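You operate a simulated robot arm through the tools that you are given. There is no shell and no other tool.

Carry out the task below with a simulated two-armed robot. There is one attempt and no reset: what you move stays moved.

JOB
Close the black lever, brush both grilles clean, put the brush back and open the lever again.
Fine: the grilles on the grille box; blue brush from the tool bench; lever closed while you brush. Set down upright: blue brush. What is to be rubbed or washed off counts as gone when no trace of it is left.

Only the result counts: the job must be done as asked and must still hold three seconds after the hand-in. Knocking over, shifting, dropping, spilling or breaking anything else fails it.

ROBOT AND FRAMES
Two 7-joint arms with two-finger parallel grippers on one trunk that stands fixed in place. Base frame: the origin is at the foot of the trunk, x ahead of it, y to its left, z up; the work surface is at about z = 0.88. Units: m, degrees, N and s.
The left shoulder is at [0.07, 0.163, 1.345], the right one opposite. With the tool pointing down near the work surface each hand reaches from about 0.32 to 0.86 m from the base axis, measured 20 degrees to its own side. Payload 3.43 kg a hand.
The TCP of each hand is the grasp point between the finger pads, 0.034 m short of the fingertips. In the tool frame z runs along the fingers and y along their closing line. The gripper opens to 0.128 m. The fingers are 0.024 m wide and 0.012 m thick; the gripper's body (0.048 by 0.13 m) begins 0.096 m behind the TCP.
Orientation is that of the tool frame in the base frame, as a unit quaternion [x, y, z, w]. With the fingers straight down and closing along the base's y, the tool's x points along the base's -x, its y along +y and its z along -z.

CONTROLS
- The arms move only by the tool apply_moves. It takes "left_steps", "right_steps" or both (then of equal length, played together; a hand with none holds still); each is a list that holds one entry, the list of rows, each a list of 7 numbers: the turn, a rotation vector about the base's x, y, z in degrees, then the shift along the base's x, y, z in m, then the gripper command, from -1 (fully open) to 1 (shut), values between in proportion. In form: [[[wx, wy, wz, dx, dy, dz, gripper], ...]]. A call has 1 to 20 rows; each row is the pose to reach, as a shift and turn from the pose commanded when the call began. Each row takes 0.2 s and may step no farther than 0.05 m and 8.6 degrees from the row before; otherwise, or with a gripper value out of range, the whole call is refused. A pose out of reach is approached as far as the arm can. The call stops where the force on the tool passes 90 N (or 10 N more than at its start, if that is more) or the arm is blocked; 0.2 s more then pass. The fingers move at their own pace (about 0.153 m/s each) and stop on an object; they squeeze with about 36 N. The grip force told is the motor's: it shows also when the fingers shut on nothing. Time passes only in rows, and 0.2 s behind the last, so rows that repeat a pose let the fingers close. It gives the time, the measured TCP pose, the force on the tool (base axes), the opening and the grip force at its end, in the units of the frame above (readings bear some noise), with the torque about the TCP (base axes, N m) and any sound that the robot's microphone picked up.
- Cameras (640 x 400 px; columns grow to the right, rows downward): "scene" is now at [0.1324, 0.0193, 1.5664]; the picture's right is [0.23, -0.97, 0.00], its down [-0.62, -0.15, -0.77] and it looks along [0.75, 0.18, -0.64] (base axes); focal length 344 px, centre (320, 200). "left" rides on the left gripper at [0.076, 0.011, -0.16] in its tool frame; the picture's right is [-0.15, 0.99, 0.00], its down [-0.88, -0.13, -0.46] and it looks along [-0.45, -0.07, 0.89] (tool axes); focal length 234 px, centre (320, 200). "right" rides on the right gripper at [0.076, -0.011, -0.16] in its tool frame; the picture's right is [0.15, 0.99, 0.00], its down [-0.88, 0.13, -0.46] and it looks along [-0.45, 0.07, 0.89] (tool axes); focal length 234 px, centre (320, 200).
- camera(camera): a new picture of that camera. The clock stands still meanwhile.
- move_column(by): slides the trunk up (or, below 0, down) by that many m; the arms and the scene camera ride with it, the base frame stays. It gives what a move gives, with no picture.
- aim_head(pan, tilt): turns the head with the scene camera to pan (to the left, within 86 degrees either way) and tilt (down, from -29 to 69), counted from straight ahead of the robot. It gives what a move gives.
- probe_pixels(camera, pixels): for up to 12 pixels [column, row] of the newest picture of that camera ("zoom" is the newest enlarged one), the place [x, y, z] in the base frame of the surface seen there, good to about 0.002 m. The clock stands still meanwhile.
- zoom(camera, box): a new picture of the part [left, top, right, bottom] of that camera's present view, enlarged. The clock stands still meanwhile.
- sign_off(): hands the job in; it is judged then, once.

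Open the grippers and draw the arms clear of the work before you hand the job in, unless the task says otherwise.

The tools are called after "Call:" by a JSON object that holds its "method" and its "body". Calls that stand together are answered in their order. apply_moves: Moves the arms, as the interface text tells. Its arguments: {"type":"object","properties":{"left_steps":{"type":"array","items":{"type":"array","items":{"type":"array","items":{"type":"number"}}}},"right_steps":{"type":"array","items":{"type":"array","items":{"type":"array","items":{"type":"number"}}}}},"required":[]} The other tools are called the same way: move_column (by) slides the trunk up or down; aim_head (pan, tilt) turns the head that bears the scene camera; camera (camera) takes a picture; probe_pixels (camera, pixels) gives the place of the surface under pixels of a picture; zoom (camera, box) takes an enlarged picture of a part of a camera's view; sign_off () hands the job in.

At the start:

```text
clock: 0.0
left_tcp_pos: [0.4322, 0.2908, 1.3023]
left_orientation: [-0.001, 1.0, 0.0, -0.001]
left_wrist_force: [-0.4, -0.8, 0.1]
left_torque: [-0.01, 0.0, -0.01]
left_width: 0.1278
left_grip_force: 0.1
right_tcp_pos: [0.5924, -0.1152, 1.3336]
right_orientation: [0.0, 1.0, -0.001, 0.001]
right_wrist_force: [0.2, 0.6, -0.2]
right_torque: [-0.04, -0.01, 0.02]
right_width: 0.1283
right_grip_force: 0.1
trunk travel left (down, up): [-0.825, 0.115]
head pan, tilt: [13.4, 39.8]
```

scene: 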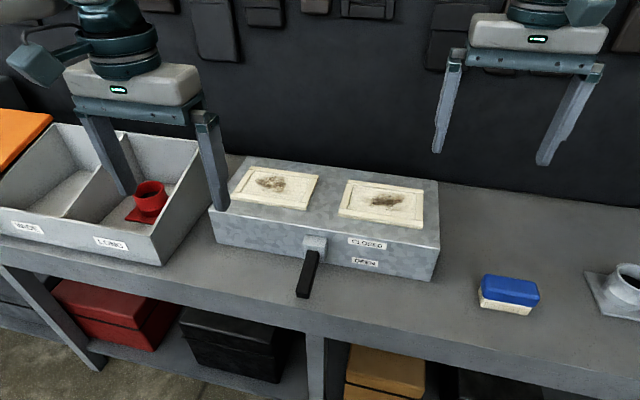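
right: 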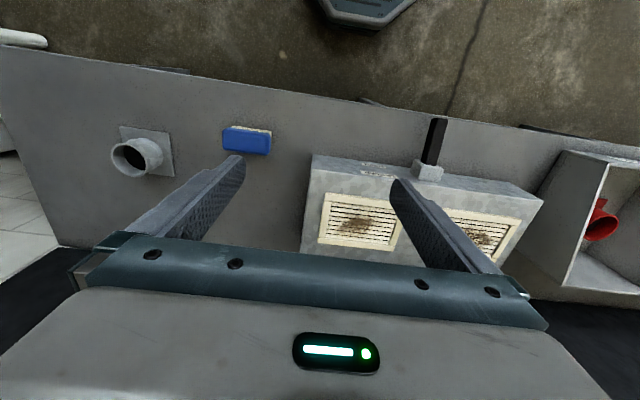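
left: 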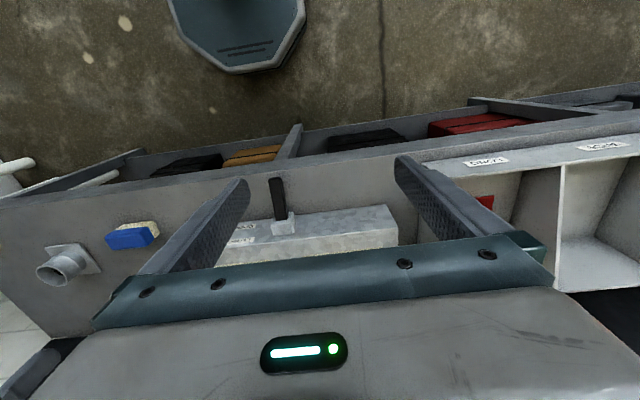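

The scene shows the grille box with the lever at about (310,265), labels CLOSED (367,243) and OPEN (365,262), and the brush at (510,293). I zoom in on the lever and the brush.

Call:
{"method": "zoom", "body": {"camera": "scene", "box": [200, 150, 450, 306]}}

Call:
{"method": "zoom", "body": {"camera": "scene", "box": [440, 230, 640, 355]}}

Call:
{"method": "probe_pixels", "body": {"camera": "scene", "pixels": [[313, 243], [305, 246], [322, 246], [313, 258], [308, 275], [302, 290], [302, 296], [367, 243], [365, 262], [425, 260], [220, 225], [300, 320]]}}

Call:
{"method": "probe_pixels", "body": {"camera": "scene", "pixels": [[487, 277], [537, 283], [483, 289], [533, 299], [510, 285], [480, 298], [528, 312], [505, 305], [455, 300], [560, 320], [600, 290], [630, 270]]}}

Call:
{"method": "probe_pixels", "body": {"camera": "scene", "pixels": [[248, 167], [319, 176], [305, 209], [232, 200], [349, 181], [423, 191], [422, 228], [340, 214], [246, 157], [437, 182], [272, 182], [390, 202]]}}

```text
2.56 times, centred on (325, 228) of scene
```

zoom: 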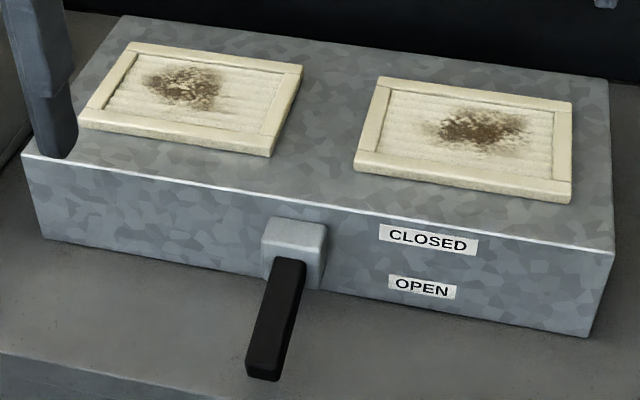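

```text
3.20 times, centred on (540, 292) of scene
```

zoom: 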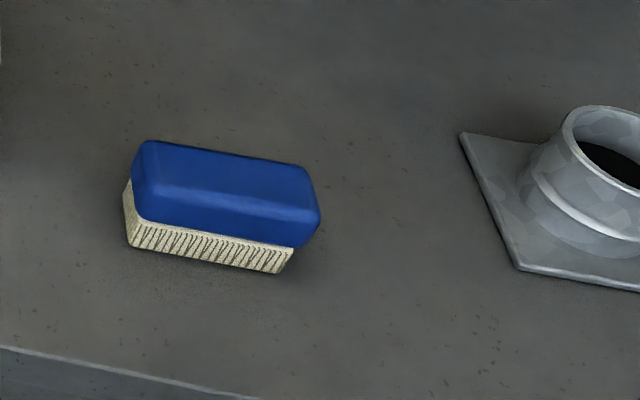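

```text
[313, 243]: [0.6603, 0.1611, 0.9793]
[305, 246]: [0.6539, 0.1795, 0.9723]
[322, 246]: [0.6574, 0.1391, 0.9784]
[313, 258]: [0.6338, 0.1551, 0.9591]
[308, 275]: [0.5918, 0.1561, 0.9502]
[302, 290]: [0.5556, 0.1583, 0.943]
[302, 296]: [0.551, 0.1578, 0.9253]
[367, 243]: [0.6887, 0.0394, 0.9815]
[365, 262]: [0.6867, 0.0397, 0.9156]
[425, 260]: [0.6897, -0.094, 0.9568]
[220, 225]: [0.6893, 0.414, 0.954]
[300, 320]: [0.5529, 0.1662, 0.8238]
```

```text
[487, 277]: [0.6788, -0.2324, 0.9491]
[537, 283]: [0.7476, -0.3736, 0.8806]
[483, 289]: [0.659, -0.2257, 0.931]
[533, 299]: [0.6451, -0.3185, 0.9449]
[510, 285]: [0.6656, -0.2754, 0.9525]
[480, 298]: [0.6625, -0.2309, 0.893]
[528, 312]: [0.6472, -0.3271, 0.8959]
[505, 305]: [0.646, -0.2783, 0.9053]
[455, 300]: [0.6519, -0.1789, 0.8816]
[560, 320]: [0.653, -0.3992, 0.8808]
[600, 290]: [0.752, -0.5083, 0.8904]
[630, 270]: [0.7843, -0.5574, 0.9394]
```

```text
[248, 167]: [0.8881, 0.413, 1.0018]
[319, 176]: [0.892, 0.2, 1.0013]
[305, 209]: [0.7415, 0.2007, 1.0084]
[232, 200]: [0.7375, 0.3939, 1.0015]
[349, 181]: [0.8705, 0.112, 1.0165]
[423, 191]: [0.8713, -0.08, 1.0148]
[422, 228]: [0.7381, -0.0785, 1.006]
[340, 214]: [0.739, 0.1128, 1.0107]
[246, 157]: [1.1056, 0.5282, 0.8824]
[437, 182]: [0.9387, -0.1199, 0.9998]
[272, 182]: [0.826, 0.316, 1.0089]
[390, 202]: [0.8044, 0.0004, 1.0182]
```

The lever sticks out from the box front at y≈0.158, from x≈0.66 to 0.55, drooping slightly, with the CLOSED label above the OPEN one. I look closer with the wrist cameras and probe the dirt edges.

Call:
{"method": "zoom", "body": {"camera": "left", "box": [200, 150, 440, 300]}}

Call:
{"method": "zoom", "body": {"camera": "right", "box": [300, 100, 560, 262]}}

Call:
{"method": "zoom", "body": {"camera": "scene", "box": [225, 155, 330, 220]}}

Call:
{"method": "zoom", "body": {"camera": "scene", "box": [330, 170, 435, 235]}}

```text
2.67 times, centred on (320, 225) of left
```

zoom: 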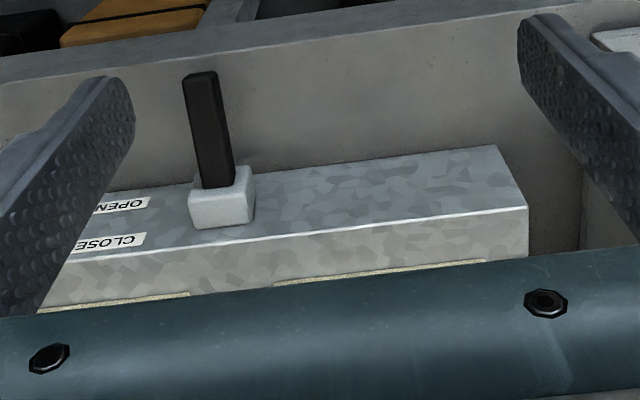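

```text
2.46 times, centred on (430, 181) of right
```

zoom: 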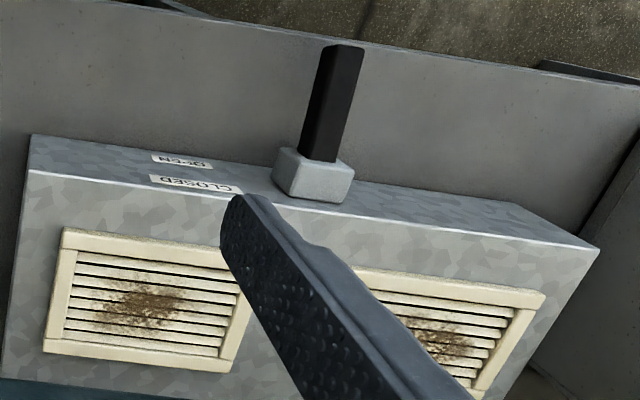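

```text
6.10 times, centred on (278, 188) of scene
```

zoom: 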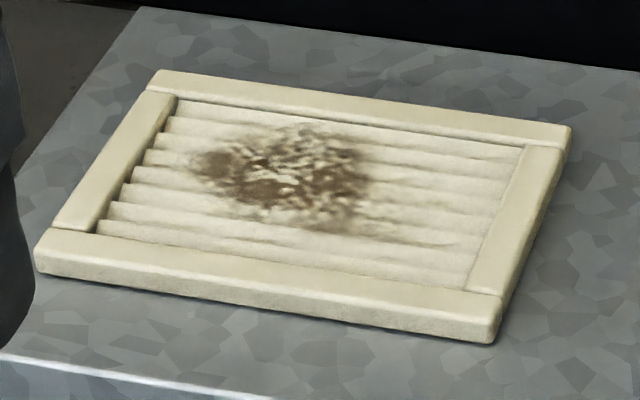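

```text
6.10 times, centred on (382, 202) of scene
```

zoom: 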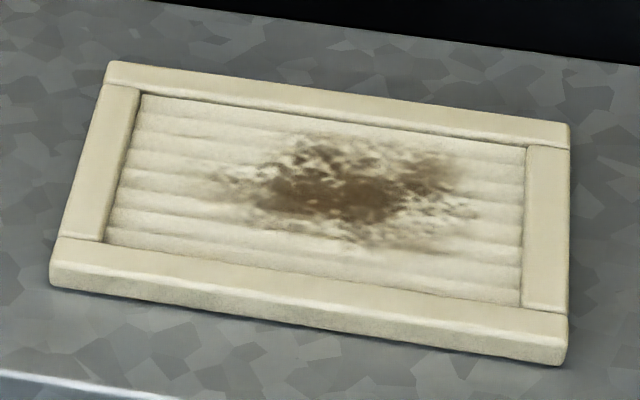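

Call:
{"method": "probe_pixels", "body": {"camera": "zoom", "pixels": [[200, 185], [250, 200], [300, 130], [470, 210], [340, 190], [440, 150], [350, 250], [525, 160], [140, 95], [105, 240], [520, 300], [300, 65]]}}

Call:
{"method": "zoom", "body": {"camera": "scene", "box": [225, 155, 330, 220]}}

```text
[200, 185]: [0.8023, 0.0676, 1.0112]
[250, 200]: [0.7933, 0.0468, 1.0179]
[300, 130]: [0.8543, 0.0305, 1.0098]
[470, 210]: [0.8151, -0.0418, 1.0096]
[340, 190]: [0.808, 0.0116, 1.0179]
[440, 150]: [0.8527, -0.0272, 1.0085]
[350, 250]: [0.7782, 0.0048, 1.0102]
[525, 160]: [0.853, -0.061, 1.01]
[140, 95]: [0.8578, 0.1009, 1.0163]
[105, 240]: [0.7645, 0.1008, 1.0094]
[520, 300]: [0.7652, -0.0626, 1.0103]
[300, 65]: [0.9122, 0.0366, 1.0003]
```

```text
6.10 times, centred on (278, 188) of scene
```

zoom: 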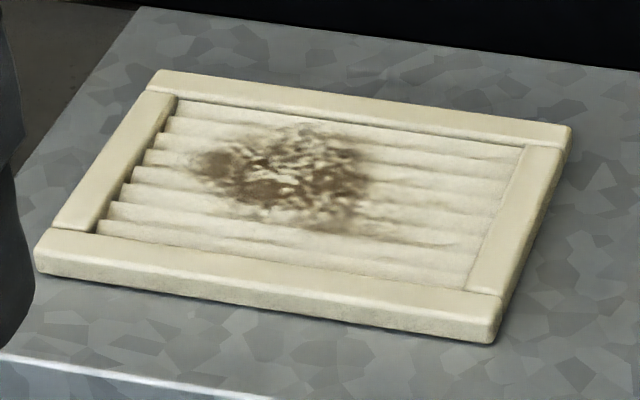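

Same dirt measurement for the left grille on this zoomed view.

Call:
{"method": "probe_pixels", "body": {"camera": "zoom", "pixels": [[190, 165], [230, 210], [300, 125], [340, 235], [290, 180], [380, 170], [440, 240], [525, 150], [178, 102], [100, 228], [470, 290], [300, 95]]}}

Call:
{"method": "zoom", "body": {"camera": "scene", "box": [465, 255, 561, 315]}}

```text
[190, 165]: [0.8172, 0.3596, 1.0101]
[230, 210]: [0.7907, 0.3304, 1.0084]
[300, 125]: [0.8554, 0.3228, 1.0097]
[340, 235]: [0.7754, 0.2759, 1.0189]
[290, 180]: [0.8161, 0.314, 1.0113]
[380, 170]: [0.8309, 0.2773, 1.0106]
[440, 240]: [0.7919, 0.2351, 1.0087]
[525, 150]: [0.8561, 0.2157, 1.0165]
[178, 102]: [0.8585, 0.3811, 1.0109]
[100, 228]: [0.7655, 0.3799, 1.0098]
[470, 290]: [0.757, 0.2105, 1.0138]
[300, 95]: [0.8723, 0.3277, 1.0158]
```

```text
6.67 times, centred on (513, 285) of scene
```

zoom: 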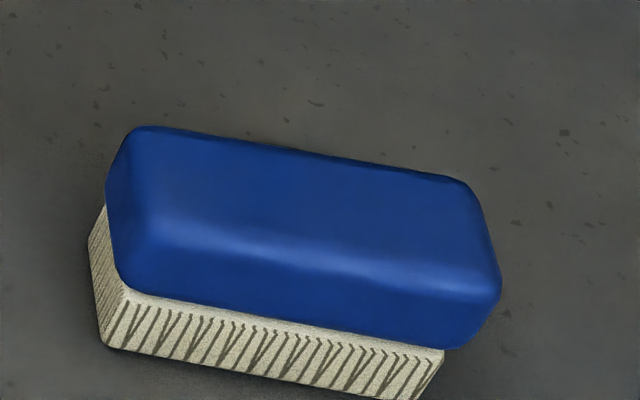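

Probe the brush outline for its centre and yaw.

Call:
{"method": "probe_pixels", "body": {"camera": "zoom", "pixels": [[145, 132], [460, 182], [165, 230], [470, 275], [140, 285], [450, 335], [110, 195], [120, 290], [490, 270], [110, 340], [420, 385], [300, 190]]}}

Call:
{"method": "zoom", "body": {"camera": "right", "box": [90, 90, 290, 215]}}

```text
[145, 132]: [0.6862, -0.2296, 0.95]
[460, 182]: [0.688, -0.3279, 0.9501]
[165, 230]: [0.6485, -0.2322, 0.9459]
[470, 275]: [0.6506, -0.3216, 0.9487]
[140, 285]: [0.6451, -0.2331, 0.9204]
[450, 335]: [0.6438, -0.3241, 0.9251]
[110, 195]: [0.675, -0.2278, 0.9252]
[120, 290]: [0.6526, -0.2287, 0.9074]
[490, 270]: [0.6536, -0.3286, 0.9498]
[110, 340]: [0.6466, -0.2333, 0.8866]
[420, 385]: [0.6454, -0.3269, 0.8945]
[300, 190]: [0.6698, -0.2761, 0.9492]
```

```text
3.20 times, centred on (190, 152) of right
```

zoom: 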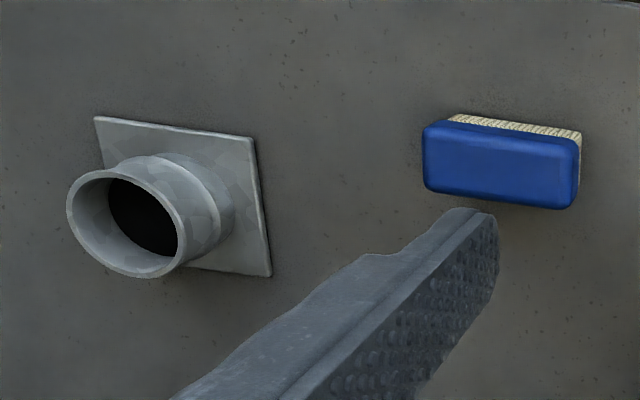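

The lever is a bar about 0.024 m wide running from a hub at (0.67, 0.158, 0.957) to a tip at x≈0.551, tilted about 12° down (the OPEN side). I move the right arm aside and bring the left hand over the handle at x≈0.578.

Call:
{"method": "apply_moves", "body": {"left_steps": [[[0, 0, 0, 0.037, -0.033, 0, 0], [0, 0, 0, 0.074, -0.066, 0, 0], [0, 0, 0, 0.11, -0.1, 0, 0], [0, 0, 0, 0.146, -0.133, 0, 0], [0, 0, 0, 0.146, -0.133, -0.05, 0], [0, 0, 0, 0.146, -0.133, -0.1, 0], [0, 0, 0, 0.146, -0.133, -0.15, 0], [0, 0, 0, 0.146, -0.133, -0.2, 0], [0, 0, 0, 0.146, -0.133, -0.24, 0], [0, 0, 0, 0.146, -0.133, -0.24, 0]]], "right_steps": [[[0, 0, 0, -0.025, -0.04, 0, -1], [0, 0, 0, -0.05, -0.08, 0, -1], [0, 0, 0, -0.075, -0.12, 0, -1], [0, 0, 0, -0.1, -0.16, 0, -1], [0, 0, 0, -0.12, -0.2, 0, -1], [0, 0, 0, -0.14, -0.235, 0, -1], [0, 0, 0, -0.14, -0.235, 0, -1], [0, 0, 0, -0.14, -0.235, 0, -1], [0, 0, 0, -0.14, -0.235, 0, -1], [0, 0, 0, -0.14, -0.235, 0, -1]]]}}

Call:
{"method": "camera", "body": {"camera": "left"}}

Call:
{"method": "camera", "body": {"camera": "scene"}}

```text
clock: 2.2
left_tcp_pos: [0.5795, 0.1569, 1.0599]
left_orientation: [0.0, 1.0, 0.0, 0.0]
left_wrist_force: [0.1, -0.8, 0.1]
left_torque: [-0.02, 0.0, 0.02]
left_width: 0.0638
left_grip_force: 0.1
right_tcp_pos: [0.4476, -0.3496, 1.3324]
right_orientation: [0.0, 1.0, 0.0, 0.0]
right_wrist_force: [1.0, 0.0, -0.4]
right_torque: [-0.02, 0.01, 0.05]
right_width: 0.1283
right_grip_force: 0.0
trunk travel left (down, up): [-0.825, 0.115]
head pan, tilt: [13.4, 39.8]
```

```text
taken
```

left: 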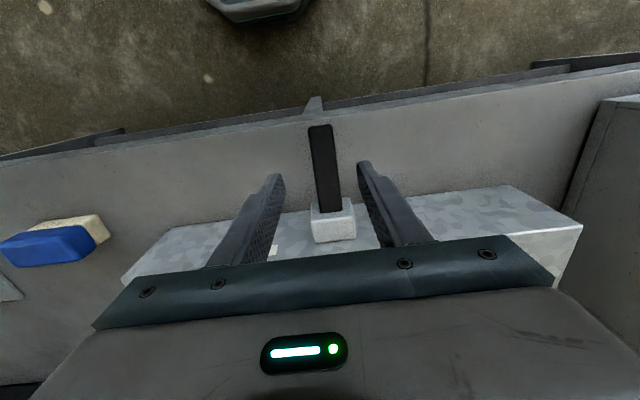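

```text
taken
```

scene: 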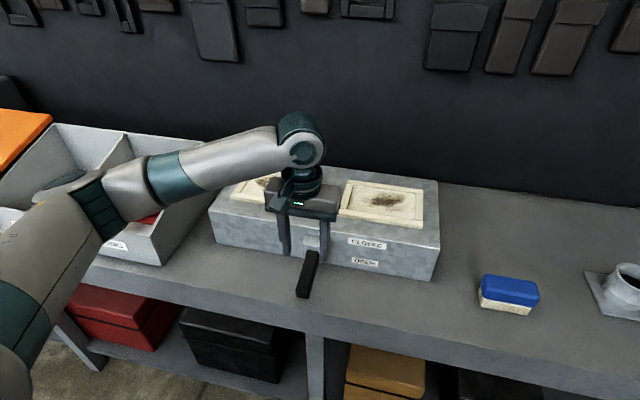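

The handle lies between the fingers in the left picture (about (322,165)). I probe it for its edges and the hub.

Call:
{"method": "probe_pixels", "body": {"camera": "left", "pixels": [[321, 127], [312, 132], [331, 132], [322, 165], [315, 170], [333, 170], [328, 208], [332, 218], [312, 212], [354, 210], [333, 235], [318, 205]]}}

```text
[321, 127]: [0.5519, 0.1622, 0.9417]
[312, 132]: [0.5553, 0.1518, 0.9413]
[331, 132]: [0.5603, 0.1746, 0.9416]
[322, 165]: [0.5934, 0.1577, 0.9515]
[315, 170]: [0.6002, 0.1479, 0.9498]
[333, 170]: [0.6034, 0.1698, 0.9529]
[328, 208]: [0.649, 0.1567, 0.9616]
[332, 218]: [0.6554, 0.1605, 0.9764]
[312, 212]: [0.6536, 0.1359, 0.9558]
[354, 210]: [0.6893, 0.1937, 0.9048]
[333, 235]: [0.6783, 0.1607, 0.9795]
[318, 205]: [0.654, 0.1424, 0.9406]
```

Handle centre is y≈0.16. I lower onto it to z≈0.938 and close the fingers.

Call:
{"method": "apply_moves", "body": {"left_steps": [[[0, 0, 0, 0, 0.002, -0.04, 0], [0, 0, 0, 0, 0.002, -0.08, 0], [0, 0, 0, 0, 0.002, -0.12, 0], [0, 0, 0, 0, 0.002, -0.122, 0.4], [0, 0, 0, 0, 0.002, -0.122, 0.7], [0, 0, 0, 0, 0.002, -0.122, 1], [0, 0, 0, 0, 0.002, -0.122, 1]]]}}

```text
clock: 3.8
left_tcp_pos: [0.5798, 0.1596, 0.9401]
left_orientation: [-0.001, 1.0, 0.0, 0.0]
left_wrist_force: [2.5, 9.5, 2.4]
left_torque: [0.61, -0.15, -0.46]
left_width: 0.0297
left_grip_force: 45.3
right_tcp_pos: [0.4481, -0.3481, 1.3331]
right_orientation: [0.0, 1.0, -0.001, -0.001]
right_wrist_force: [-0.4, -0.5, 0.0]
right_torque: [0.0, 0.01, 0.0]
right_width: 0.1281
right_grip_force: 0.0
trunk travel left (down, up): [-0.825, 0.115]
head pan, tilt: [13.4, 39.8]
```

Gripped the handle (opening 0.030, 45 N). I lift along an arc about the hub by 12° and watch the force.

Call:
{"method": "apply_moves", "body": {"left_steps": [[[0, 4, 0, -0.0009, 0, 0.0063, 1], [0, 8, 0, -0.0014, 0, 0.0127, 1], [0, 12, 0, -0.0015, 0, 0.0191, 1]]]}}

```text
clock: 4.6
left_tcp_pos: [0.5792, 0.16, 0.9589]
left_orientation: [-0.002, 0.994, 0.0, -0.105]
left_wrist_force: [11.3, 6.6, 0.0]
left_torque: [0.36, -0.27, -0.36]
left_width: 0.0296
left_grip_force: 45.3
right_tcp_pos: [0.4492, -0.3486, 1.3328]
right_orientation: [0.0, 1.0, -0.001, -0.001]
right_wrist_force: [-0.2, 0.7, -0.1]
right_torque: [0.02, -0.01, 0.02]
right_width: 0.1279
right_grip_force: 0.0
trunk travel left (down, up): [-0.825, 0.115]
head pan, tilt: [13.4, 39.8]
```

It follows easily (no vertical force, 11 N along +x, so I ease the arc a bit toward the box). I go on another 24°.

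Call:
{"method": "apply_moves", "body": {"left_steps": [[[0, 4, 0, 0.0015, 0, 0.0064, 1], [0, 8, 0, 0.0027, 0, 0.0127, 1], [0, 12, 0, 0.004, 0, 0.019, 1], [0, 16, 0, 0.0058, 0, 0.025, 1], [0, 20, 0, 0.0078, 0, 0.031, 1], [0, 24, 0, 0.0107, 0, 0.0368, 1]]]}}

Call:
{"method": "camera", "body": {"camera": "scene"}}

Call:
{"method": "camera", "body": {"camera": "left"}}

```text
clock: 6.0
left_tcp_pos: [0.5903, 0.1591, 0.9939]
left_orientation: [0.0, 0.951, 0.001, -0.31]
left_wrist_force: [15.4, 5.5, -8.0]
left_torque: [0.32, -0.18, -0.7]
left_width: 0.0299
left_grip_force: 44.9
right_tcp_pos: [0.4521, -0.3478, 1.332]
right_orientation: [0.0, 1.0, 0.0, -0.002]
right_wrist_force: [0.8, -0.9, 0.3]
right_torque: [0.0, 0.02, 0.02]
right_width: 0.1281
right_grip_force: 0.0
trunk travel left (down, up): [-0.825, 0.115]
head pan, tilt: [13.4, 39.8]
```

```text
taken
```

scene: 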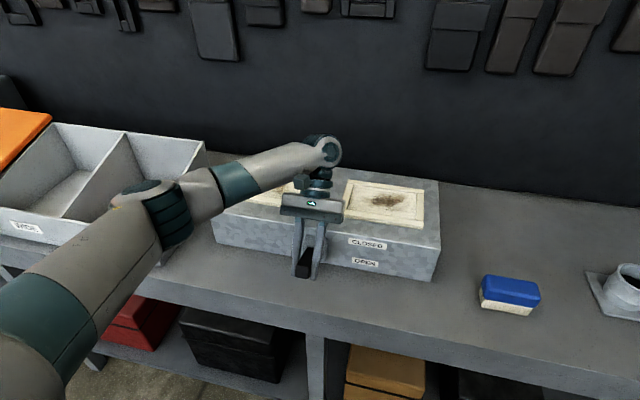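

```text
taken
```

left: 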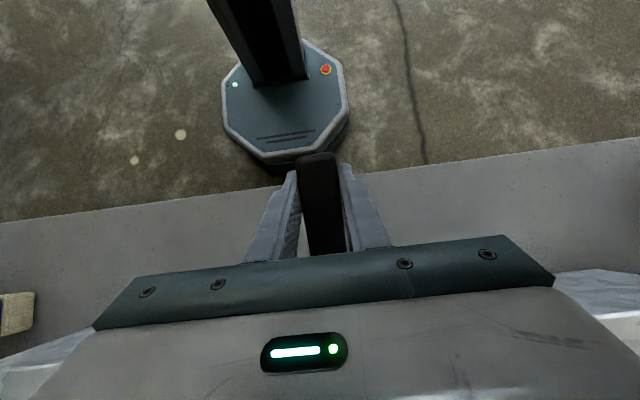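

The handle is now about 24° above level with no stop met and small forces. I go on another 16°, watching for the stop or a click.

Call:
{"method": "apply_moves", "body": {"left_steps": [[[0, 4, 0, 0.0039, 0, 0.0054, 1], [0, 8, 0, 0.007, 0, 0.0107, 1], [0, 12, 0, 0.0105, 0, 0.0157, 1], [0, 16, 0, 0.0144, 0, 0.0205, 1]]]}}

Call:
{"method": "camera", "body": {"camera": "left"}}

```text
clock: 7.0
left_tcp_pos: [0.6032, 0.1597, 1.0118]
left_orientation: [-0.001, 0.898, 0.001, -0.439]
left_wrist_force: [2.6, 3.3, -26.2]
left_torque: [-0.04, -0.73, -0.6]
left_width: 0.0299
left_grip_force: 44.6
right_tcp_pos: [0.4512, -0.35, 1.3311]
right_orientation: [0.0, 1.0, 0.0, 0.0]
right_wrist_force: [0.3, -0.9, -0.8]
right_torque: [0.01, -0.03, -0.01]
right_width: 0.128
right_grip_force: 0.1
trunk travel left (down, up): [-0.825, 0.115]
head pan, tilt: [13.4, 39.8]
```

```text
taken
```

left: 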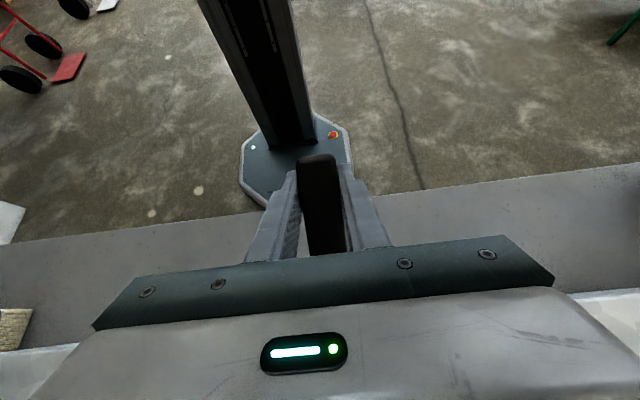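

The vertical force rose to −26 N, so the end stop may be near. I push a further 6° carefully.

Call:
{"method": "apply_moves", "body": {"left_steps": [[[0, 3, 0, 0.003, 0, 0.0035, 1], [0, 6, 0, 0.006, 0, 0.007, 1], [0, 6, 0, 0.006, 0, 0.007, 1]]]}}

Call:
{"method": "camera", "body": {"camera": "left"}}

Call:
{"method": "zoom", "body": {"camera": "scene", "box": [220, 150, 420, 300]}}

```text
clock: 7.8
left_tcp_pos: [0.5967, 0.1603, 1.0211]
left_orientation: [0.0, 0.875, 0.0, -0.484]
left_wrist_force: [20.0, -0.9, -27.5]
left_torque: [0.22, -0.26, -0.7]
left_width: 0.0303
left_grip_force: 44.8
left hand out of reach, approached as far as the arm can: row 1, 2, 3
right_tcp_pos: [0.4532, -0.3478, 1.3306]
right_orientation: [0.002, 1.0, -0.001, -0.003]
right_wrist_force: [-1.4, -0.4, -0.3]
right_torque: [0.01, -0.01, -0.03]
right_width: 0.1279
right_grip_force: 0.0
trunk travel left (down, up): [-0.825, 0.115]
head pan, tilt: [13.4, 39.8]
```

```text
taken
```

left: 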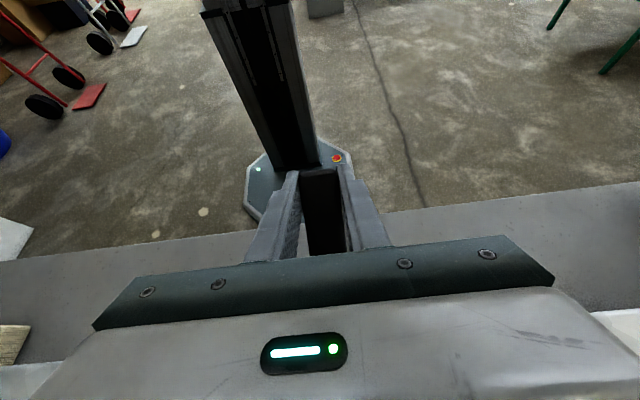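

```text
2.67 times, centred on (320, 225) of scene
```

zoom: 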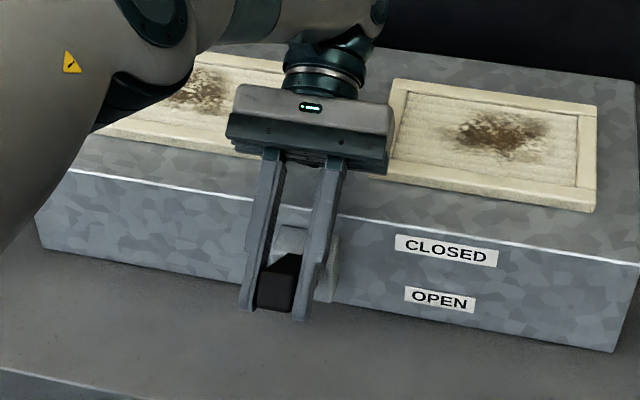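

The arm has reached its limit in this tilt. I probe the handle's surface to get its present angle.

Call:
{"method": "probe_pixels", "body": {"camera": "zoom", "pixels": [[275, 275], [275, 290], [275, 305], [280, 262], [290, 258], [295, 240], [290, 235]]}}

Call:
{"method": "probe_pixels", "body": {"camera": "left", "pixels": [[320, 173], [320, 185], [322, 200], [325, 220], [327, 240], [327, 250]]}}

```text
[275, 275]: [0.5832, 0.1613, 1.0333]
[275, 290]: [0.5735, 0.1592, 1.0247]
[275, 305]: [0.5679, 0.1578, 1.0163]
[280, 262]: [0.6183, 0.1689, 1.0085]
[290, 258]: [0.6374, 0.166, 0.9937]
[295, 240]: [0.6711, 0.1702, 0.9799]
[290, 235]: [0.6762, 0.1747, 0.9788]
```

```text
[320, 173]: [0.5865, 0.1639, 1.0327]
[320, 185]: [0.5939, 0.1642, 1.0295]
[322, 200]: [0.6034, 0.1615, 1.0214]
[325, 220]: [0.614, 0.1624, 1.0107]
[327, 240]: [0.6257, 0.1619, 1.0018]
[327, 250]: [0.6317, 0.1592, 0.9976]
```

The handle's top face slopes about 38° up now. I open the fingers slightly to see whether the lever holds its place or springs back.

Call:
{"method": "apply_moves", "body": {"left_steps": [[[0, 0, 0, 0, 0, 0, 0.3], [0, 0, 0, 0, 0, 0, 0.1], [0, 0, 0, 0, 0, 0, 0.1]]]}}

Call:
{"method": "camera", "body": {"camera": "left"}}

Call:
{"method": "zoom", "body": {"camera": "scene", "box": [220, 150, 420, 300]}}

Call:
{"method": "probe_pixels", "body": {"camera": "left", "pixels": [[320, 173], [320, 185], [322, 200], [325, 220], [327, 240], [327, 250]]}}

```text
clock: 8.6
left_tcp_pos: [0.5916, 0.16, 1.026]
left_orientation: [-0.002, 0.876, -0.001, -0.483]
left_wrist_force: [-0.2, 0.2, 0.6]
left_torque: [0.01, -0.01, 0.0]
left_width: 0.0577
left_grip_force: 0.0
right_tcp_pos: [0.4476, -0.3498, 1.3324]
right_orientation: [0.0, 1.0, 0.0, 0.0]
right_wrist_force: [0.4, -0.1, 0.1]
right_torque: [0.05, 0.02, 0.02]
right_width: 0.128
right_grip_force: 0.0
trunk travel left (down, up): [-0.825, 0.115]
head pan, tilt: [13.4, 39.8]
```

```text
taken
```

left: 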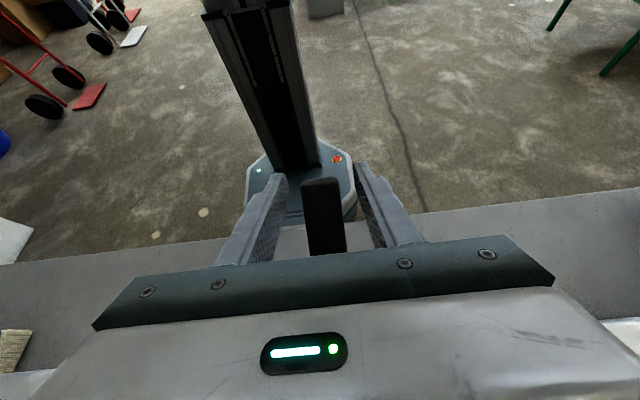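

```text
2.67 times, centred on (320, 225) of scene
```

zoom: 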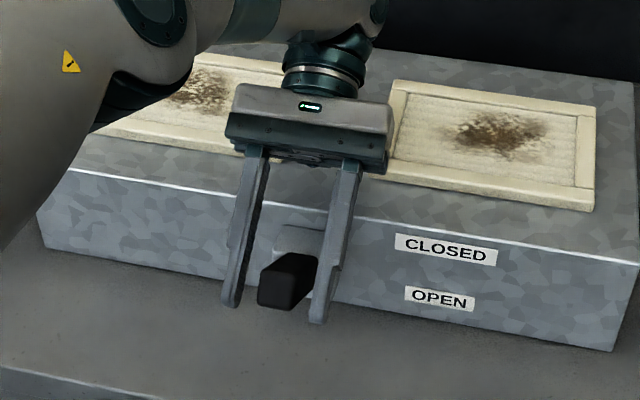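

```text
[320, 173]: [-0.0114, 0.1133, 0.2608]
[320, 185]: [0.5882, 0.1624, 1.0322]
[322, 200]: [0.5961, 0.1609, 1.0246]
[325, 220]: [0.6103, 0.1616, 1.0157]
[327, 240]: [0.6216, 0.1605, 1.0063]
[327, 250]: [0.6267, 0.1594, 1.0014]
```

The lever stays where I left it (about 38.7°). To make sure it is at its closed stop, I tilt the open gripper back by 40° so I can regrip and push farther.

Call:
{"method": "apply_moves", "body": {"left_steps": [[[0, -8, 0, 0, 0, 0, 0.1], [0, -16, 0, 0.004, 0, -0.002, 0.1], [0, -24, 0, 0.008, 0, -0.005, 0.1], [0, -32, 0, 0.012, 0, -0.008, 0.1], [0, -40, 0, 0.015, 0, -0.011, 0.1], [0, -40, 0, 0.015, 0, -0.011, 0.6], [0, -40, 0, 0.015, 0, -0.011, 1], [0, -40, 0, 0.015, 0, -0.011, 1]]]}}

```text
clock: 10.4
left_tcp_pos: [0.608, 0.1604, 1.0156]
left_orientation: [-0.001, 0.988, 0.001, -0.156]
left_wrist_force: [-2.5, -0.3, 1.6]
left_torque: [0.0, -0.45, -0.29]
left_width: 0.0296
left_grip_force: 45.2
right_tcp_pos: [0.4478, -0.3513, 1.3318]
right_orientation: [0.0, 1.0, 0.0, 0.0]
right_wrist_force: [0.1, 1.0, 0.5]
right_torque: [0.01, 0.03, 0.01]
right_width: 0.1281
right_grip_force: 0.1
trunk travel left (down, up): [-0.825, 0.115]
head pan, tilt: [13.4, 39.8]
```

Regripped. I now try 8° more along the arc and watch the force for a hard stop.

Call:
{"method": "apply_moves", "body": {"left_steps": [[[0, 4, 0, 0.0043, 0, 0.0042, 1], [0, 8, 0, 0.0088, 0, 0.0081, 1], [0, 8, 0, 0.0088, 0, 0.0081, 1]]]}}

Call:
{"method": "camera", "body": {"camera": "left"}}

```text
clock: 11.2
left_tcp_pos: [0.6164, 0.1609, 1.021]
left_orientation: [-0.001, 0.974, 0.0, -0.227]
left_wrist_force: [-19.2, -4.3, -29.0]
left_torque: [-0.32, 0.18, -0.2]
left_width: 0.0295
left_grip_force: 45.3
right_tcp_pos: [0.4477, -0.3482, 1.3329]
right_orientation: [0.0, 1.0, 0.0, 0.0]
right_wrist_force: [-1.1, 0.0, -0.6]
right_torque: [-0.01, 0.0, -0.01]
right_width: 0.1281
right_grip_force: 0.1
trunk travel left (down, up): [-0.825, 0.115]
head pan, tilt: [13.4, 39.8]
```

```text
taken
```

left: 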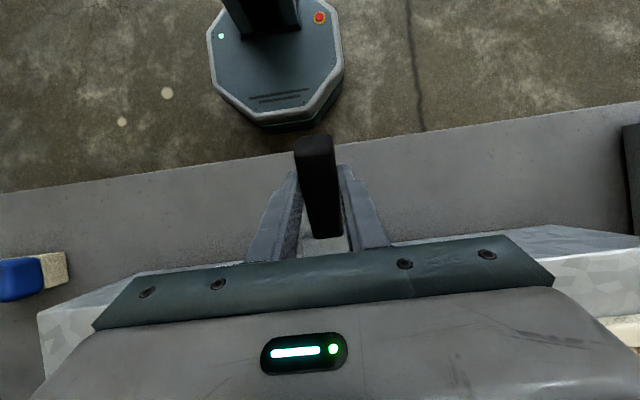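

Call:
{"method": "probe_pixels", "body": {"camera": "left", "pixels": [[316, 140], [318, 160], [320, 180], [322, 200], [323, 220], [325, 232]]}}

```text
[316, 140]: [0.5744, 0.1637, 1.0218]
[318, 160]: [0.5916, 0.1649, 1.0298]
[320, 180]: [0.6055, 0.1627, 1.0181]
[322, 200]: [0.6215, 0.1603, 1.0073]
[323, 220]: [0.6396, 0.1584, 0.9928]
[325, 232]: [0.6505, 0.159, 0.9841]
```

The slope is still about 38° under 35 N of push, so that is the closed stop. I ease back, open, and draw the hand straight up off the lever.

Call:
{"method": "apply_moves", "body": {"left_steps": [[[0, -4, 0, -0.0043, 0, -0.0042, 1], [0, -4, 0, -0.0043, 0, -0.0042, 0.6], [0, -4, 0, -0.0043, 0, -0.0042, 0], [0, -4, 0, -0.0043, 0, -0.0042, 0], [0, -4, 0, -0.0043, 0, 0.03, 0], [0, -8, 0, -0.0043, 0, 0.07, 0], [0, -16, 0, -0.0043, 0, 0.11, -0.5], [0, -24, 0, -0.0043, 0, 0.15, -1], [0, -26, 0, -0.0043, 0, 0.2, -1], [0, -26, 0, -0.0043, 0, 0.2, -1]]]}}

Call:
{"method": "camera", "body": {"camera": "left"}}

Call:
{"method": "camera", "body": {"camera": "scene"}}

```text
clock: 13.4
left_tcp_pos: [0.6111, 0.1606, 1.2235]
left_orientation: [-0.001, 1.0, -0.001, 0.0]
left_wrist_force: [-0.8, -0.1, -0.3]
left_torque: [0.01, 0.0, -0.02]
left_width: 0.1282
left_grip_force: 0.0
right_tcp_pos: [0.4489, -0.3487, 1.3325]
right_orientation: [0.0, 1.0, 0.0, 0.001]
right_wrist_force: [-0.2, 0.6, 0.5]
right_torque: [0.0, -0.02, -0.02]
right_width: 0.1279
right_grip_force: 0.0
trunk travel left (down, up): [-0.825, 0.115]
head pan, tilt: [13.4, 39.8]
```

```text
taken
```

left: 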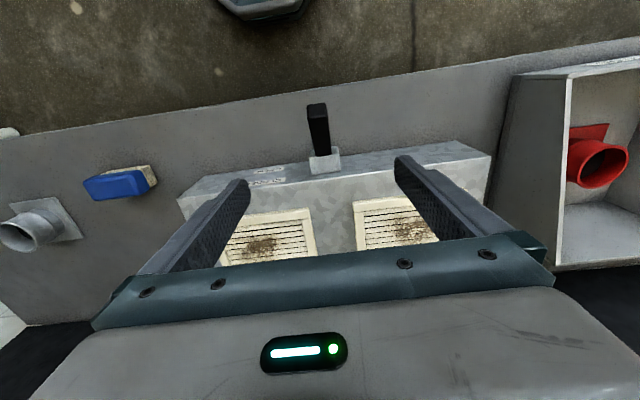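

```text
taken
```

scene: 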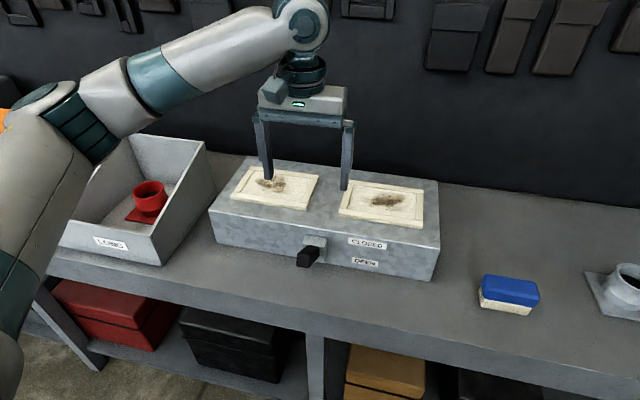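

Call:
{"method": "probe_pixels", "body": {"camera": "left", "pixels": [[318, 116], [320, 130], [321, 145], [323, 152]]}}

Call:
{"method": "zoom", "body": {"camera": "scene", "box": [280, 220, 380, 282]}}

```text
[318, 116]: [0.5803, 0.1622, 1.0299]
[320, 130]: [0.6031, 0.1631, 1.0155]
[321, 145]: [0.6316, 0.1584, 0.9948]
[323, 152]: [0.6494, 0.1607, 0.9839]
```

```text
6.40 times, centred on (330, 251) of scene
```

zoom: 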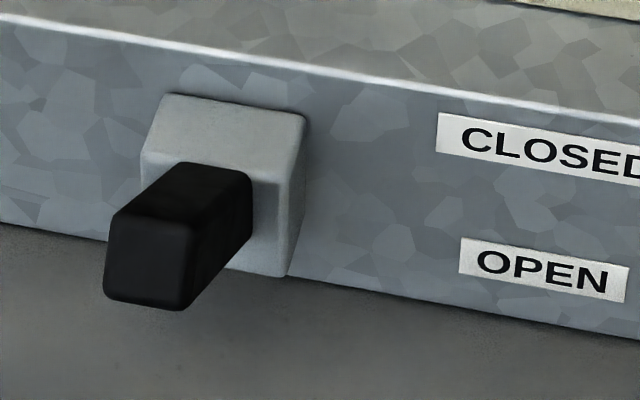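

The handle's slope now reads about 34°, so my easing back pulled it ~4° off the stop. I regrip, push it up to the stop again and this time release without backing off.

Call:
{"method": "apply_moves", "body": {"left_steps": [[[0, 4, 0, 0, 0, -0.05, 0], [0, 8, 0, 0, 0, -0.1, 0], [0, 13, 0, 0, 0, -0.15, 0], [0, 18, 0, -0.002, 0, -0.19, 0], [0, 18, 0, -0.005, 0, -0.211, 0], [0, 18, 0, -0.005, 0, -0.211, 0.6], [0, 18, 0, -0.005, 0, -0.211, 1], [0, 18, 0, -0.005, 0, -0.211, 1], [0, 22, 0, -0.0007, 0, -0.2065, 1], [0, 26, 0, 0.004, 0, -0.2025, 1], [0, 29, 0, 0.0075, 0, -0.199, 1], [0, 29, 0, 0.0075, 0, -0.199, 1]]]}}

Call:
{"method": "apply_moves", "body": {"left_steps": [[[0, 0, 0, 0, 0, 0, 0.5], [0, 0, 0, 0, 0, 0, 0], [0, 0, 0, 0, 0, 0, 0], [0, 0, 0, 0, 0, 0.04, 0], [0, -7, 0, 0, 0, 0.08, 0], [0, -15, 0, 0, 0, 0.12, -0.5], [0, -23, 0, 0, 0, 0.16, -1], [0, -29, 0, 0, 0, 0.2, -1], [0, -29, 0, 0, 0, 0.2, -1]]]}}

Call:
{"method": "camera", "body": {"camera": "left"}}

```text
clock: 16.0
left_tcp_pos: [0.6194, 0.1592, 1.0232]
left_orientation: [-0.001, 0.968, 0.0, -0.252]
left_wrist_force: [-21.2, -5.0, -28.8]
left_torque: [-0.09, 0.19, -0.04]
left_width: 0.0299
left_grip_force: 45.0
right_tcp_pos: [0.4481, -0.3497, 1.3318]
right_orientation: [0.0, 1.0, 0.0, -0.001]
right_wrist_force: [-0.2, 0.8, 0.1]
right_torque: [0.0, 0.01, -0.01]
right_width: 0.128
right_grip_force: 0.0
trunk travel left (down, up): [-0.825, 0.115]
head pan, tilt: [13.4, 39.8]
```

```text
clock: 18.0
left_tcp_pos: [0.6216, 0.161, 1.2253]
left_orientation: [0.0, 1.0, 0.0, 0.0]
left_wrist_force: [-0.2, 1.0, -0.8]
left_torque: [0.01, 0.02, 0.02]
left_width: 0.128
left_grip_force: 0.0
right_tcp_pos: [0.4493, -0.3492, 1.332]
right_orientation: [-0.001, 1.0, 0.0, 0.001]
right_wrist_force: [0.6, 0.0, -0.1]
right_torque: [0.0, 0.0, 0.01]
right_width: 0.1279
right_grip_force: 0.1
trunk travel left (down, up): [-0.825, 0.115]
head pan, tilt: [13.4, 39.8]
```

```text
taken
```

left: 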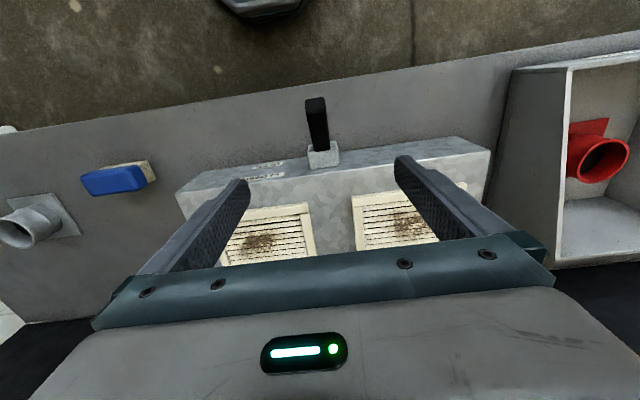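

Call:
{"method": "zoom", "body": {"camera": "left", "box": [280, 80, 360, 180]}}

Call:
{"method": "probe_pixels", "body": {"camera": "left", "pixels": [[316, 110], [317, 116], [318, 123], [319, 130], [320, 136], [320, 140], [321, 145], [322, 148]]}}

```text
4.00 times, centred on (320, 130) of left
```

zoom: 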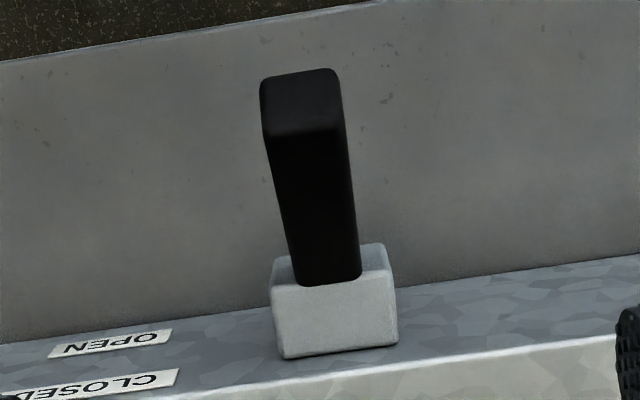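

```text
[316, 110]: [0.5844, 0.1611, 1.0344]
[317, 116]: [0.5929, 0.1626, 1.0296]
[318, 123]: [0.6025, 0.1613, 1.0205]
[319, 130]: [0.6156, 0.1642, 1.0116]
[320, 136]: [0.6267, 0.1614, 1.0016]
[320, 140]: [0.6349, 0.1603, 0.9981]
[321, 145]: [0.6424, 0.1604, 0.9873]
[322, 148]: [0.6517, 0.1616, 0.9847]
```

The lever reads ~37–38° again, at its closed stop. Next the left hand goes over the brush with a −90° yaw (fingers closing along x), while the right arm moves farther aside.

Call:
{"method": "apply_moves", "body": {"left_steps": [[[0, 0, -7.5, 0.004, -0.036, 0, -1], [0, 0, -15, 0.008, -0.073, 0, -1], [0, 0, -22.5, 0.012, -0.11, 0, -1], [0, 0, -30, 0.016, -0.147, 0, -1], [0, 0, -37.5, 0.02, -0.183, 0, -1], [0, 0, -45, 0.024, -0.22, 0, -1], [0, 0, -52.5, 0.028, -0.257, 0, -1], [0, 0, -60, 0.032, -0.293, 0, -1], [0, 0, -67.5, 0.036, -0.33, 0, -1], [0, 0, -75, 0.04, -0.367, 0, -1], [0, 0, -82.5, 0.044, -0.403, 0, -1], [0, 0, -90, 0.046, -0.44, 0, -1], [0, 0, -90, 0.046, -0.44, 0, -1]]], "right_steps": [[[0, 0, 0, -0.02, -0.04, 0, -1], [0, 0, 0, -0.04, -0.08, 0, -1], [0, 0, 0, -0.05, -0.12, 0, -1], [0, 0, 0, -0.05, -0.12, 0, -1], [0, 0, 0, -0.05, -0.12, 0, -1], [0, 0, 0, -0.05, -0.12, 0, -1], [0, 0, 0, -0.05, -0.12, 0, -1], [0, 0, 0, -0.05, -0.12, 0, -1], [0, 0, 0, -0.05, -0.12, 0, -1], [0, 0, 0, -0.05, -0.12, 0, -1], [0, 0, 0, -0.05, -0.12, 0, -1], [0, 0, 0, -0.05, -0.12, 0, -1], [0, 0, 0, -0.05, -0.12, 0, -1]]]}}

Call:
{"method": "camera", "body": {"camera": "left"}}

Call:
{"method": "camera", "body": {"camera": "scene"}}

```text
clock: 20.8
left_tcp_pos: [0.6252, -0.244, 1.231]
left_orientation: [0.707, 0.707, -0.001, -0.001]
left_wrist_force: [-0.7, -0.9, -0.1]
left_torque: [0.01, -0.02, -0.01]
left_width: 0.1278
left_grip_force: 0.1
left hand out of reach, approached as far as the arm can: row 11, 12, 13
right_tcp_pos: [0.3992, -0.4685, 1.3332]
right_orientation: [-0.001, 1.0, 0.001, 0.0]
right_wrist_force: [0.4, -0.3, 0.5]
right_torque: [-0.01, -0.02, -0.02]
right_width: 0.1282
right_grip_force: 0.2
trunk travel left (down, up): [-0.825, 0.115]
head pan, tilt: [13.4, 39.8]
```

```text
taken
```

left: 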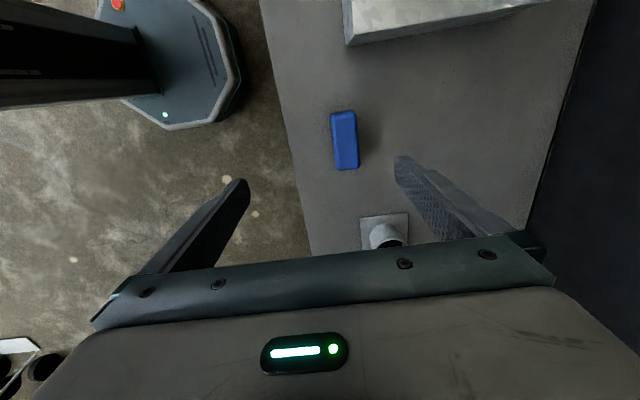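

```text
taken
```

scene: 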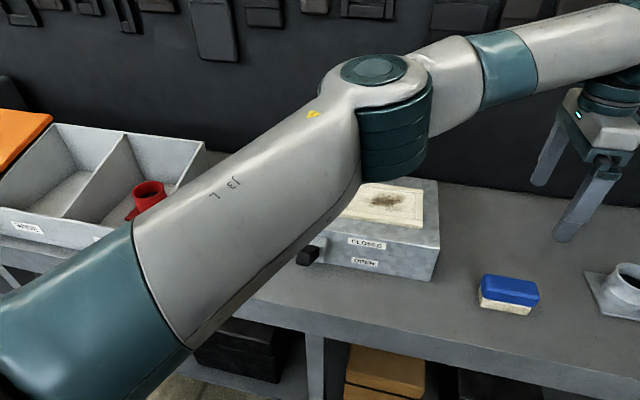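

At z = 1.23 the brush is just out of reach with a vertical tool. I tilt the tool 15° outward along the brush's long axis (pads stay parallel to its sides), which brings the wrist closer, and lower to about z = 1.10.

Call:
{"method": "apply_moves", "body": {"left_steps": [[[-5, 0, 0, 0, 0, -0.04, -0.3], [-10, 0, 0, 0, 0, -0.08, -0.3], [-15, 0, 0, 0, 0, -0.12, -0.3], [-15, 0, 0, 0, 0, -0.12, -0.3]]]}}

Call:
{"method": "camera", "body": {"camera": "left"}}

```text
clock: 21.8
left_tcp_pos: [0.6265, -0.2417, 1.1111]
left_orientation: [0.701, 0.701, -0.093, 0.093]
left_wrist_force: [-0.3, 0.4, -0.4]
left_torque: [-0.01, -0.02, -0.01]
left_width: 0.0831
left_grip_force: 0.0
right_tcp_pos: [0.3987, -0.4694, 1.3326]
right_orientation: [0.001, 1.0, 0.001, 0.001]
right_wrist_force: [-0.2, 0.1, 0.0]
right_torque: [-0.03, -0.02, -0.02]
right_width: 0.128
right_grip_force: 0.0
trunk travel left (down, up): [-0.825, 0.115]
head pan, tilt: [13.4, 39.8]
```

```text
taken
```

left: 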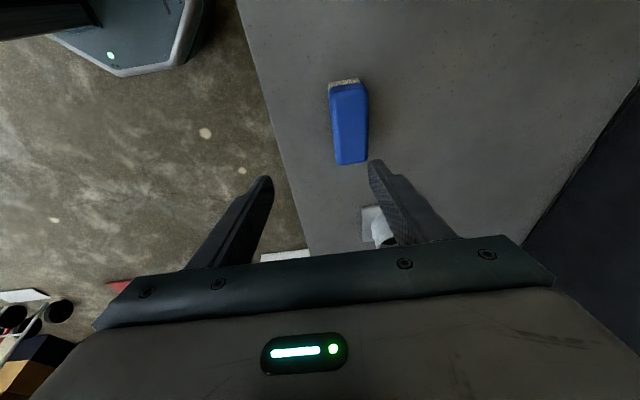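

The tilt is right (tool axis [0, −0.26, −0.97]). I probe the brush in this picture to refine its centre.

Call:
{"method": "probe_pixels", "body": {"camera": "left", "pixels": [[330, 95], [366, 95], [330, 120], [369, 120], [335, 160], [366, 160], [348, 120], [340, 82], [350, 163], [333, 140], [367, 140], [348, 90]]}}

Call:
{"method": "zoom", "body": {"camera": "left", "box": [300, 60, 400, 180]}}

```text
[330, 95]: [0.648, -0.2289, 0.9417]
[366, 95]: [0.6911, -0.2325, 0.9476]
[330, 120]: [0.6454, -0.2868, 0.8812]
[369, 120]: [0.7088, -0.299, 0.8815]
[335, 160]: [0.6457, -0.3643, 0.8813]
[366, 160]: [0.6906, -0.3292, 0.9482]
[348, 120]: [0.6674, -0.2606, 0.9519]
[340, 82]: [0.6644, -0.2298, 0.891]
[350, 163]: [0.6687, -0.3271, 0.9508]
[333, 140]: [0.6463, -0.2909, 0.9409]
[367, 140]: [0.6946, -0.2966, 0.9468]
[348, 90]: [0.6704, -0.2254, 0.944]
```

```text
3.33 times, centred on (350, 120) of left
```

zoom: 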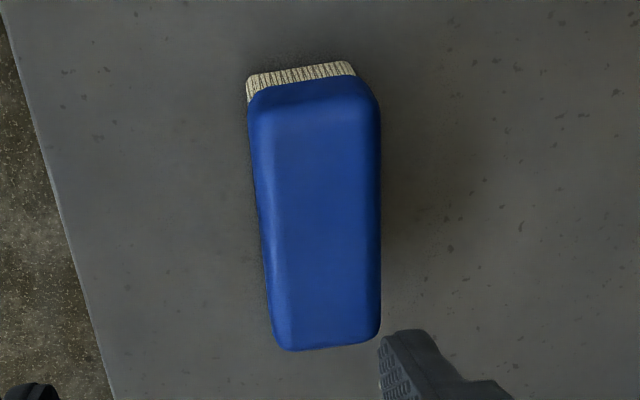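

Brush centre ≈ (0.669, −0.278), yaw ≈ 0, sides at x 0.645–0.695. I centre above it and descend to TCP z≈0.94 with the fingers at 0.083 m, then close.

Call:
{"method": "apply_moves", "body": {"left_steps": [[[0, 0, 0, 0.022, -0.018, 0, -0.3], [0, 0, 0, 0.0425, -0.0365, 0, -0.3], [0, 0, 0, 0.0425, -0.0365, -0.05, -0.3], [0, 0, 0, 0.0425, -0.0365, -0.1, -0.3], [0, 0, 0, 0.0425, -0.0365, -0.14, -0.3], [0, 0, 0, 0.0425, -0.0365, -0.17, -0.3], [0, 0, 0, 0.0425, -0.0365, -0.17, -0.3]]]}}

Call:
{"method": "camera", "body": {"camera": "left"}}

```text
clock: 23.4
left_tcp_pos: [0.6595, -0.2672, 0.9473]
left_orientation: [0.701, 0.701, -0.092, 0.091]
left_wrist_force: [0.0, -0.4, 0.3]
left_torque: [0.02, -0.02, 0.01]
left_width: 0.0832
left_grip_force: 0.1
left hand out of reach, approached as far as the arm can: row 4, 5, 6, 7
right_tcp_pos: [0.4002, -0.4677, 1.3324]
right_orientation: [0.0, 1.0, 0.0, 0.001]
right_wrist_force: [0.0, 0.0, 0.6]
right_torque: [0.02, 0.02, -0.02]
right_width: 0.1277
right_grip_force: 0.0
trunk travel left (down, up): [-0.825, 0.115]
head pan, tilt: [13.4, 39.8]
```

```text
taken
```

left: 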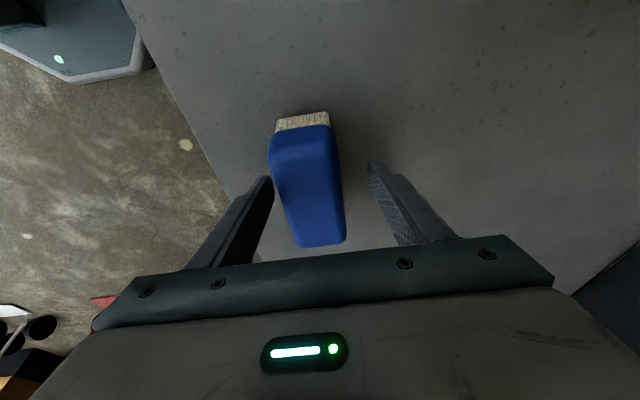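

The arm runs out of reach about 1 cm short and low down. I raise the hand 0.13 m and lower the trunk 0.12 m so the shoulder is nearer the wrist's height.

Call:
{"method": "apply_moves", "body": {"left_steps": [[[0, 0, 0, 0, 0, 0.045, -0.3], [0, 0, 0, 0, 0, 0.09, -0.3], [0, 0, 0, 0, 0, 0.13, -0.3], [0, 0, 0, 0, 0, 0.13, -0.3]]]}}

Call:
{"method": "move_column", "body": {"by": -0.12}}

```text
clock: 24.4
left_tcp_pos: [0.6613, -0.2677, 1.0801]
left_orientation: [0.7, 0.702, -0.093, 0.092]
left_wrist_force: [0.2, 0.6, -0.8]
left_torque: [-0.03, 0.03, -0.01]
left_width: 0.0834
left_grip_force: 0.1
right_tcp_pos: [0.3996, -0.4676, 1.3333]
right_orientation: [0.0, 1.0, 0.0, 0.001]
right_wrist_force: [0.2, -0.5, 0.3]
right_torque: [0.0, 0.02, 0.0]
right_width: 0.128
right_grip_force: 0.0
trunk travel left (down, up): [-0.825, 0.115]
head pan, tilt: [13.4, 39.8]
```

```text
clock: 25.9
left_tcp_pos: [0.6603, -0.269, 0.9601]
left_orientation: [0.7, 0.702, -0.093, 0.092]
left_wrist_force: [0.0, -0.4, 0.5]
left_torque: [0.01, 0.03, -0.01]
left_width: 0.0831
left_grip_force: 0.1
right_tcp_pos: [0.4002, -0.4686, 1.2135]
right_orientation: [0.001, 1.0, 0.0, 0.001]
right_wrist_force: [0.7, -0.2, -0.7]
right_torque: [0.0, 0.01, 0.0]
right_width: 0.128
right_grip_force: 0.0
trunk travel left (down, up): [-0.705, 0.235]
head pan, tilt: [13.4, 39.8]
```

Now I try the final centring over the brush and the last bit down.

Call:
{"method": "apply_moves", "body": {"left_steps": [[[0, 0, 0, 0.005, -0.005, 0, -0.3], [0, 0, 0, 0.009, -0.009, 0, -0.3], [0, 0, 0, 0.009, -0.009, -0.018, -0.3], [0, 0, 0, 0.009, -0.009, -0.018, -0.3]]]}}

Call:
{"method": "camera", "body": {"camera": "left"}}

Call:
{"method": "camera", "body": {"camera": "scene"}}

```text
clock: 26.9
left_tcp_pos: [0.6678, -0.2786, 0.9406]
left_orientation: [0.701, 0.701, -0.092, 0.093]
left_wrist_force: [-0.5, 0.1, -0.3]
left_torque: [-0.01, 0.01, -0.02]
left_width: 0.0831
left_grip_force: 0.0
right_tcp_pos: [0.3988, -0.4689, 1.2117]
right_orientation: [0.0, 1.0, 0.001, 0.0]
right_wrist_force: [0.0, -0.1, -0.3]
right_torque: [-0.01, -0.01, 0.04]
right_width: 0.1277
right_grip_force: 0.0
trunk travel left (down, up): [-0.705, 0.235]
head pan, tilt: [13.4, 39.8]
```

```text
taken
```

left: 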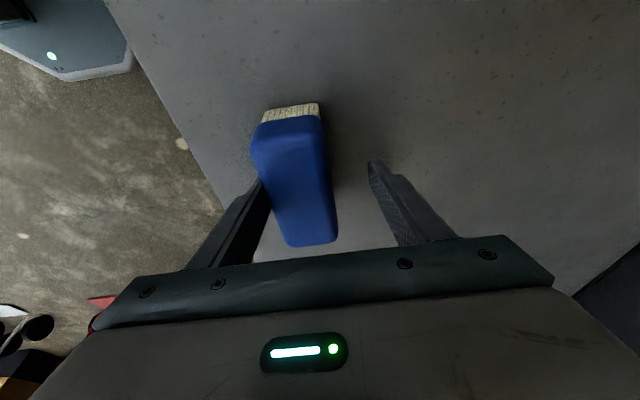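

```text
taken
```

scene: 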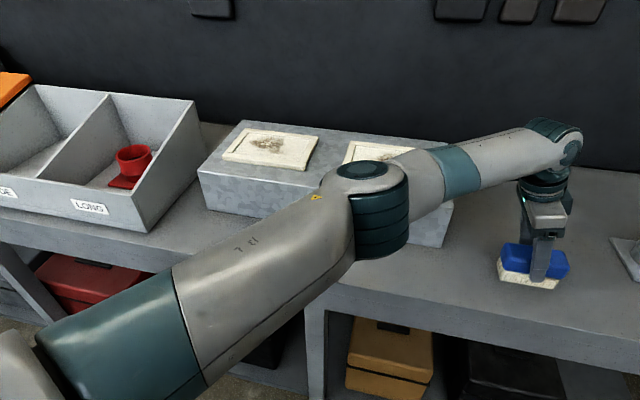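

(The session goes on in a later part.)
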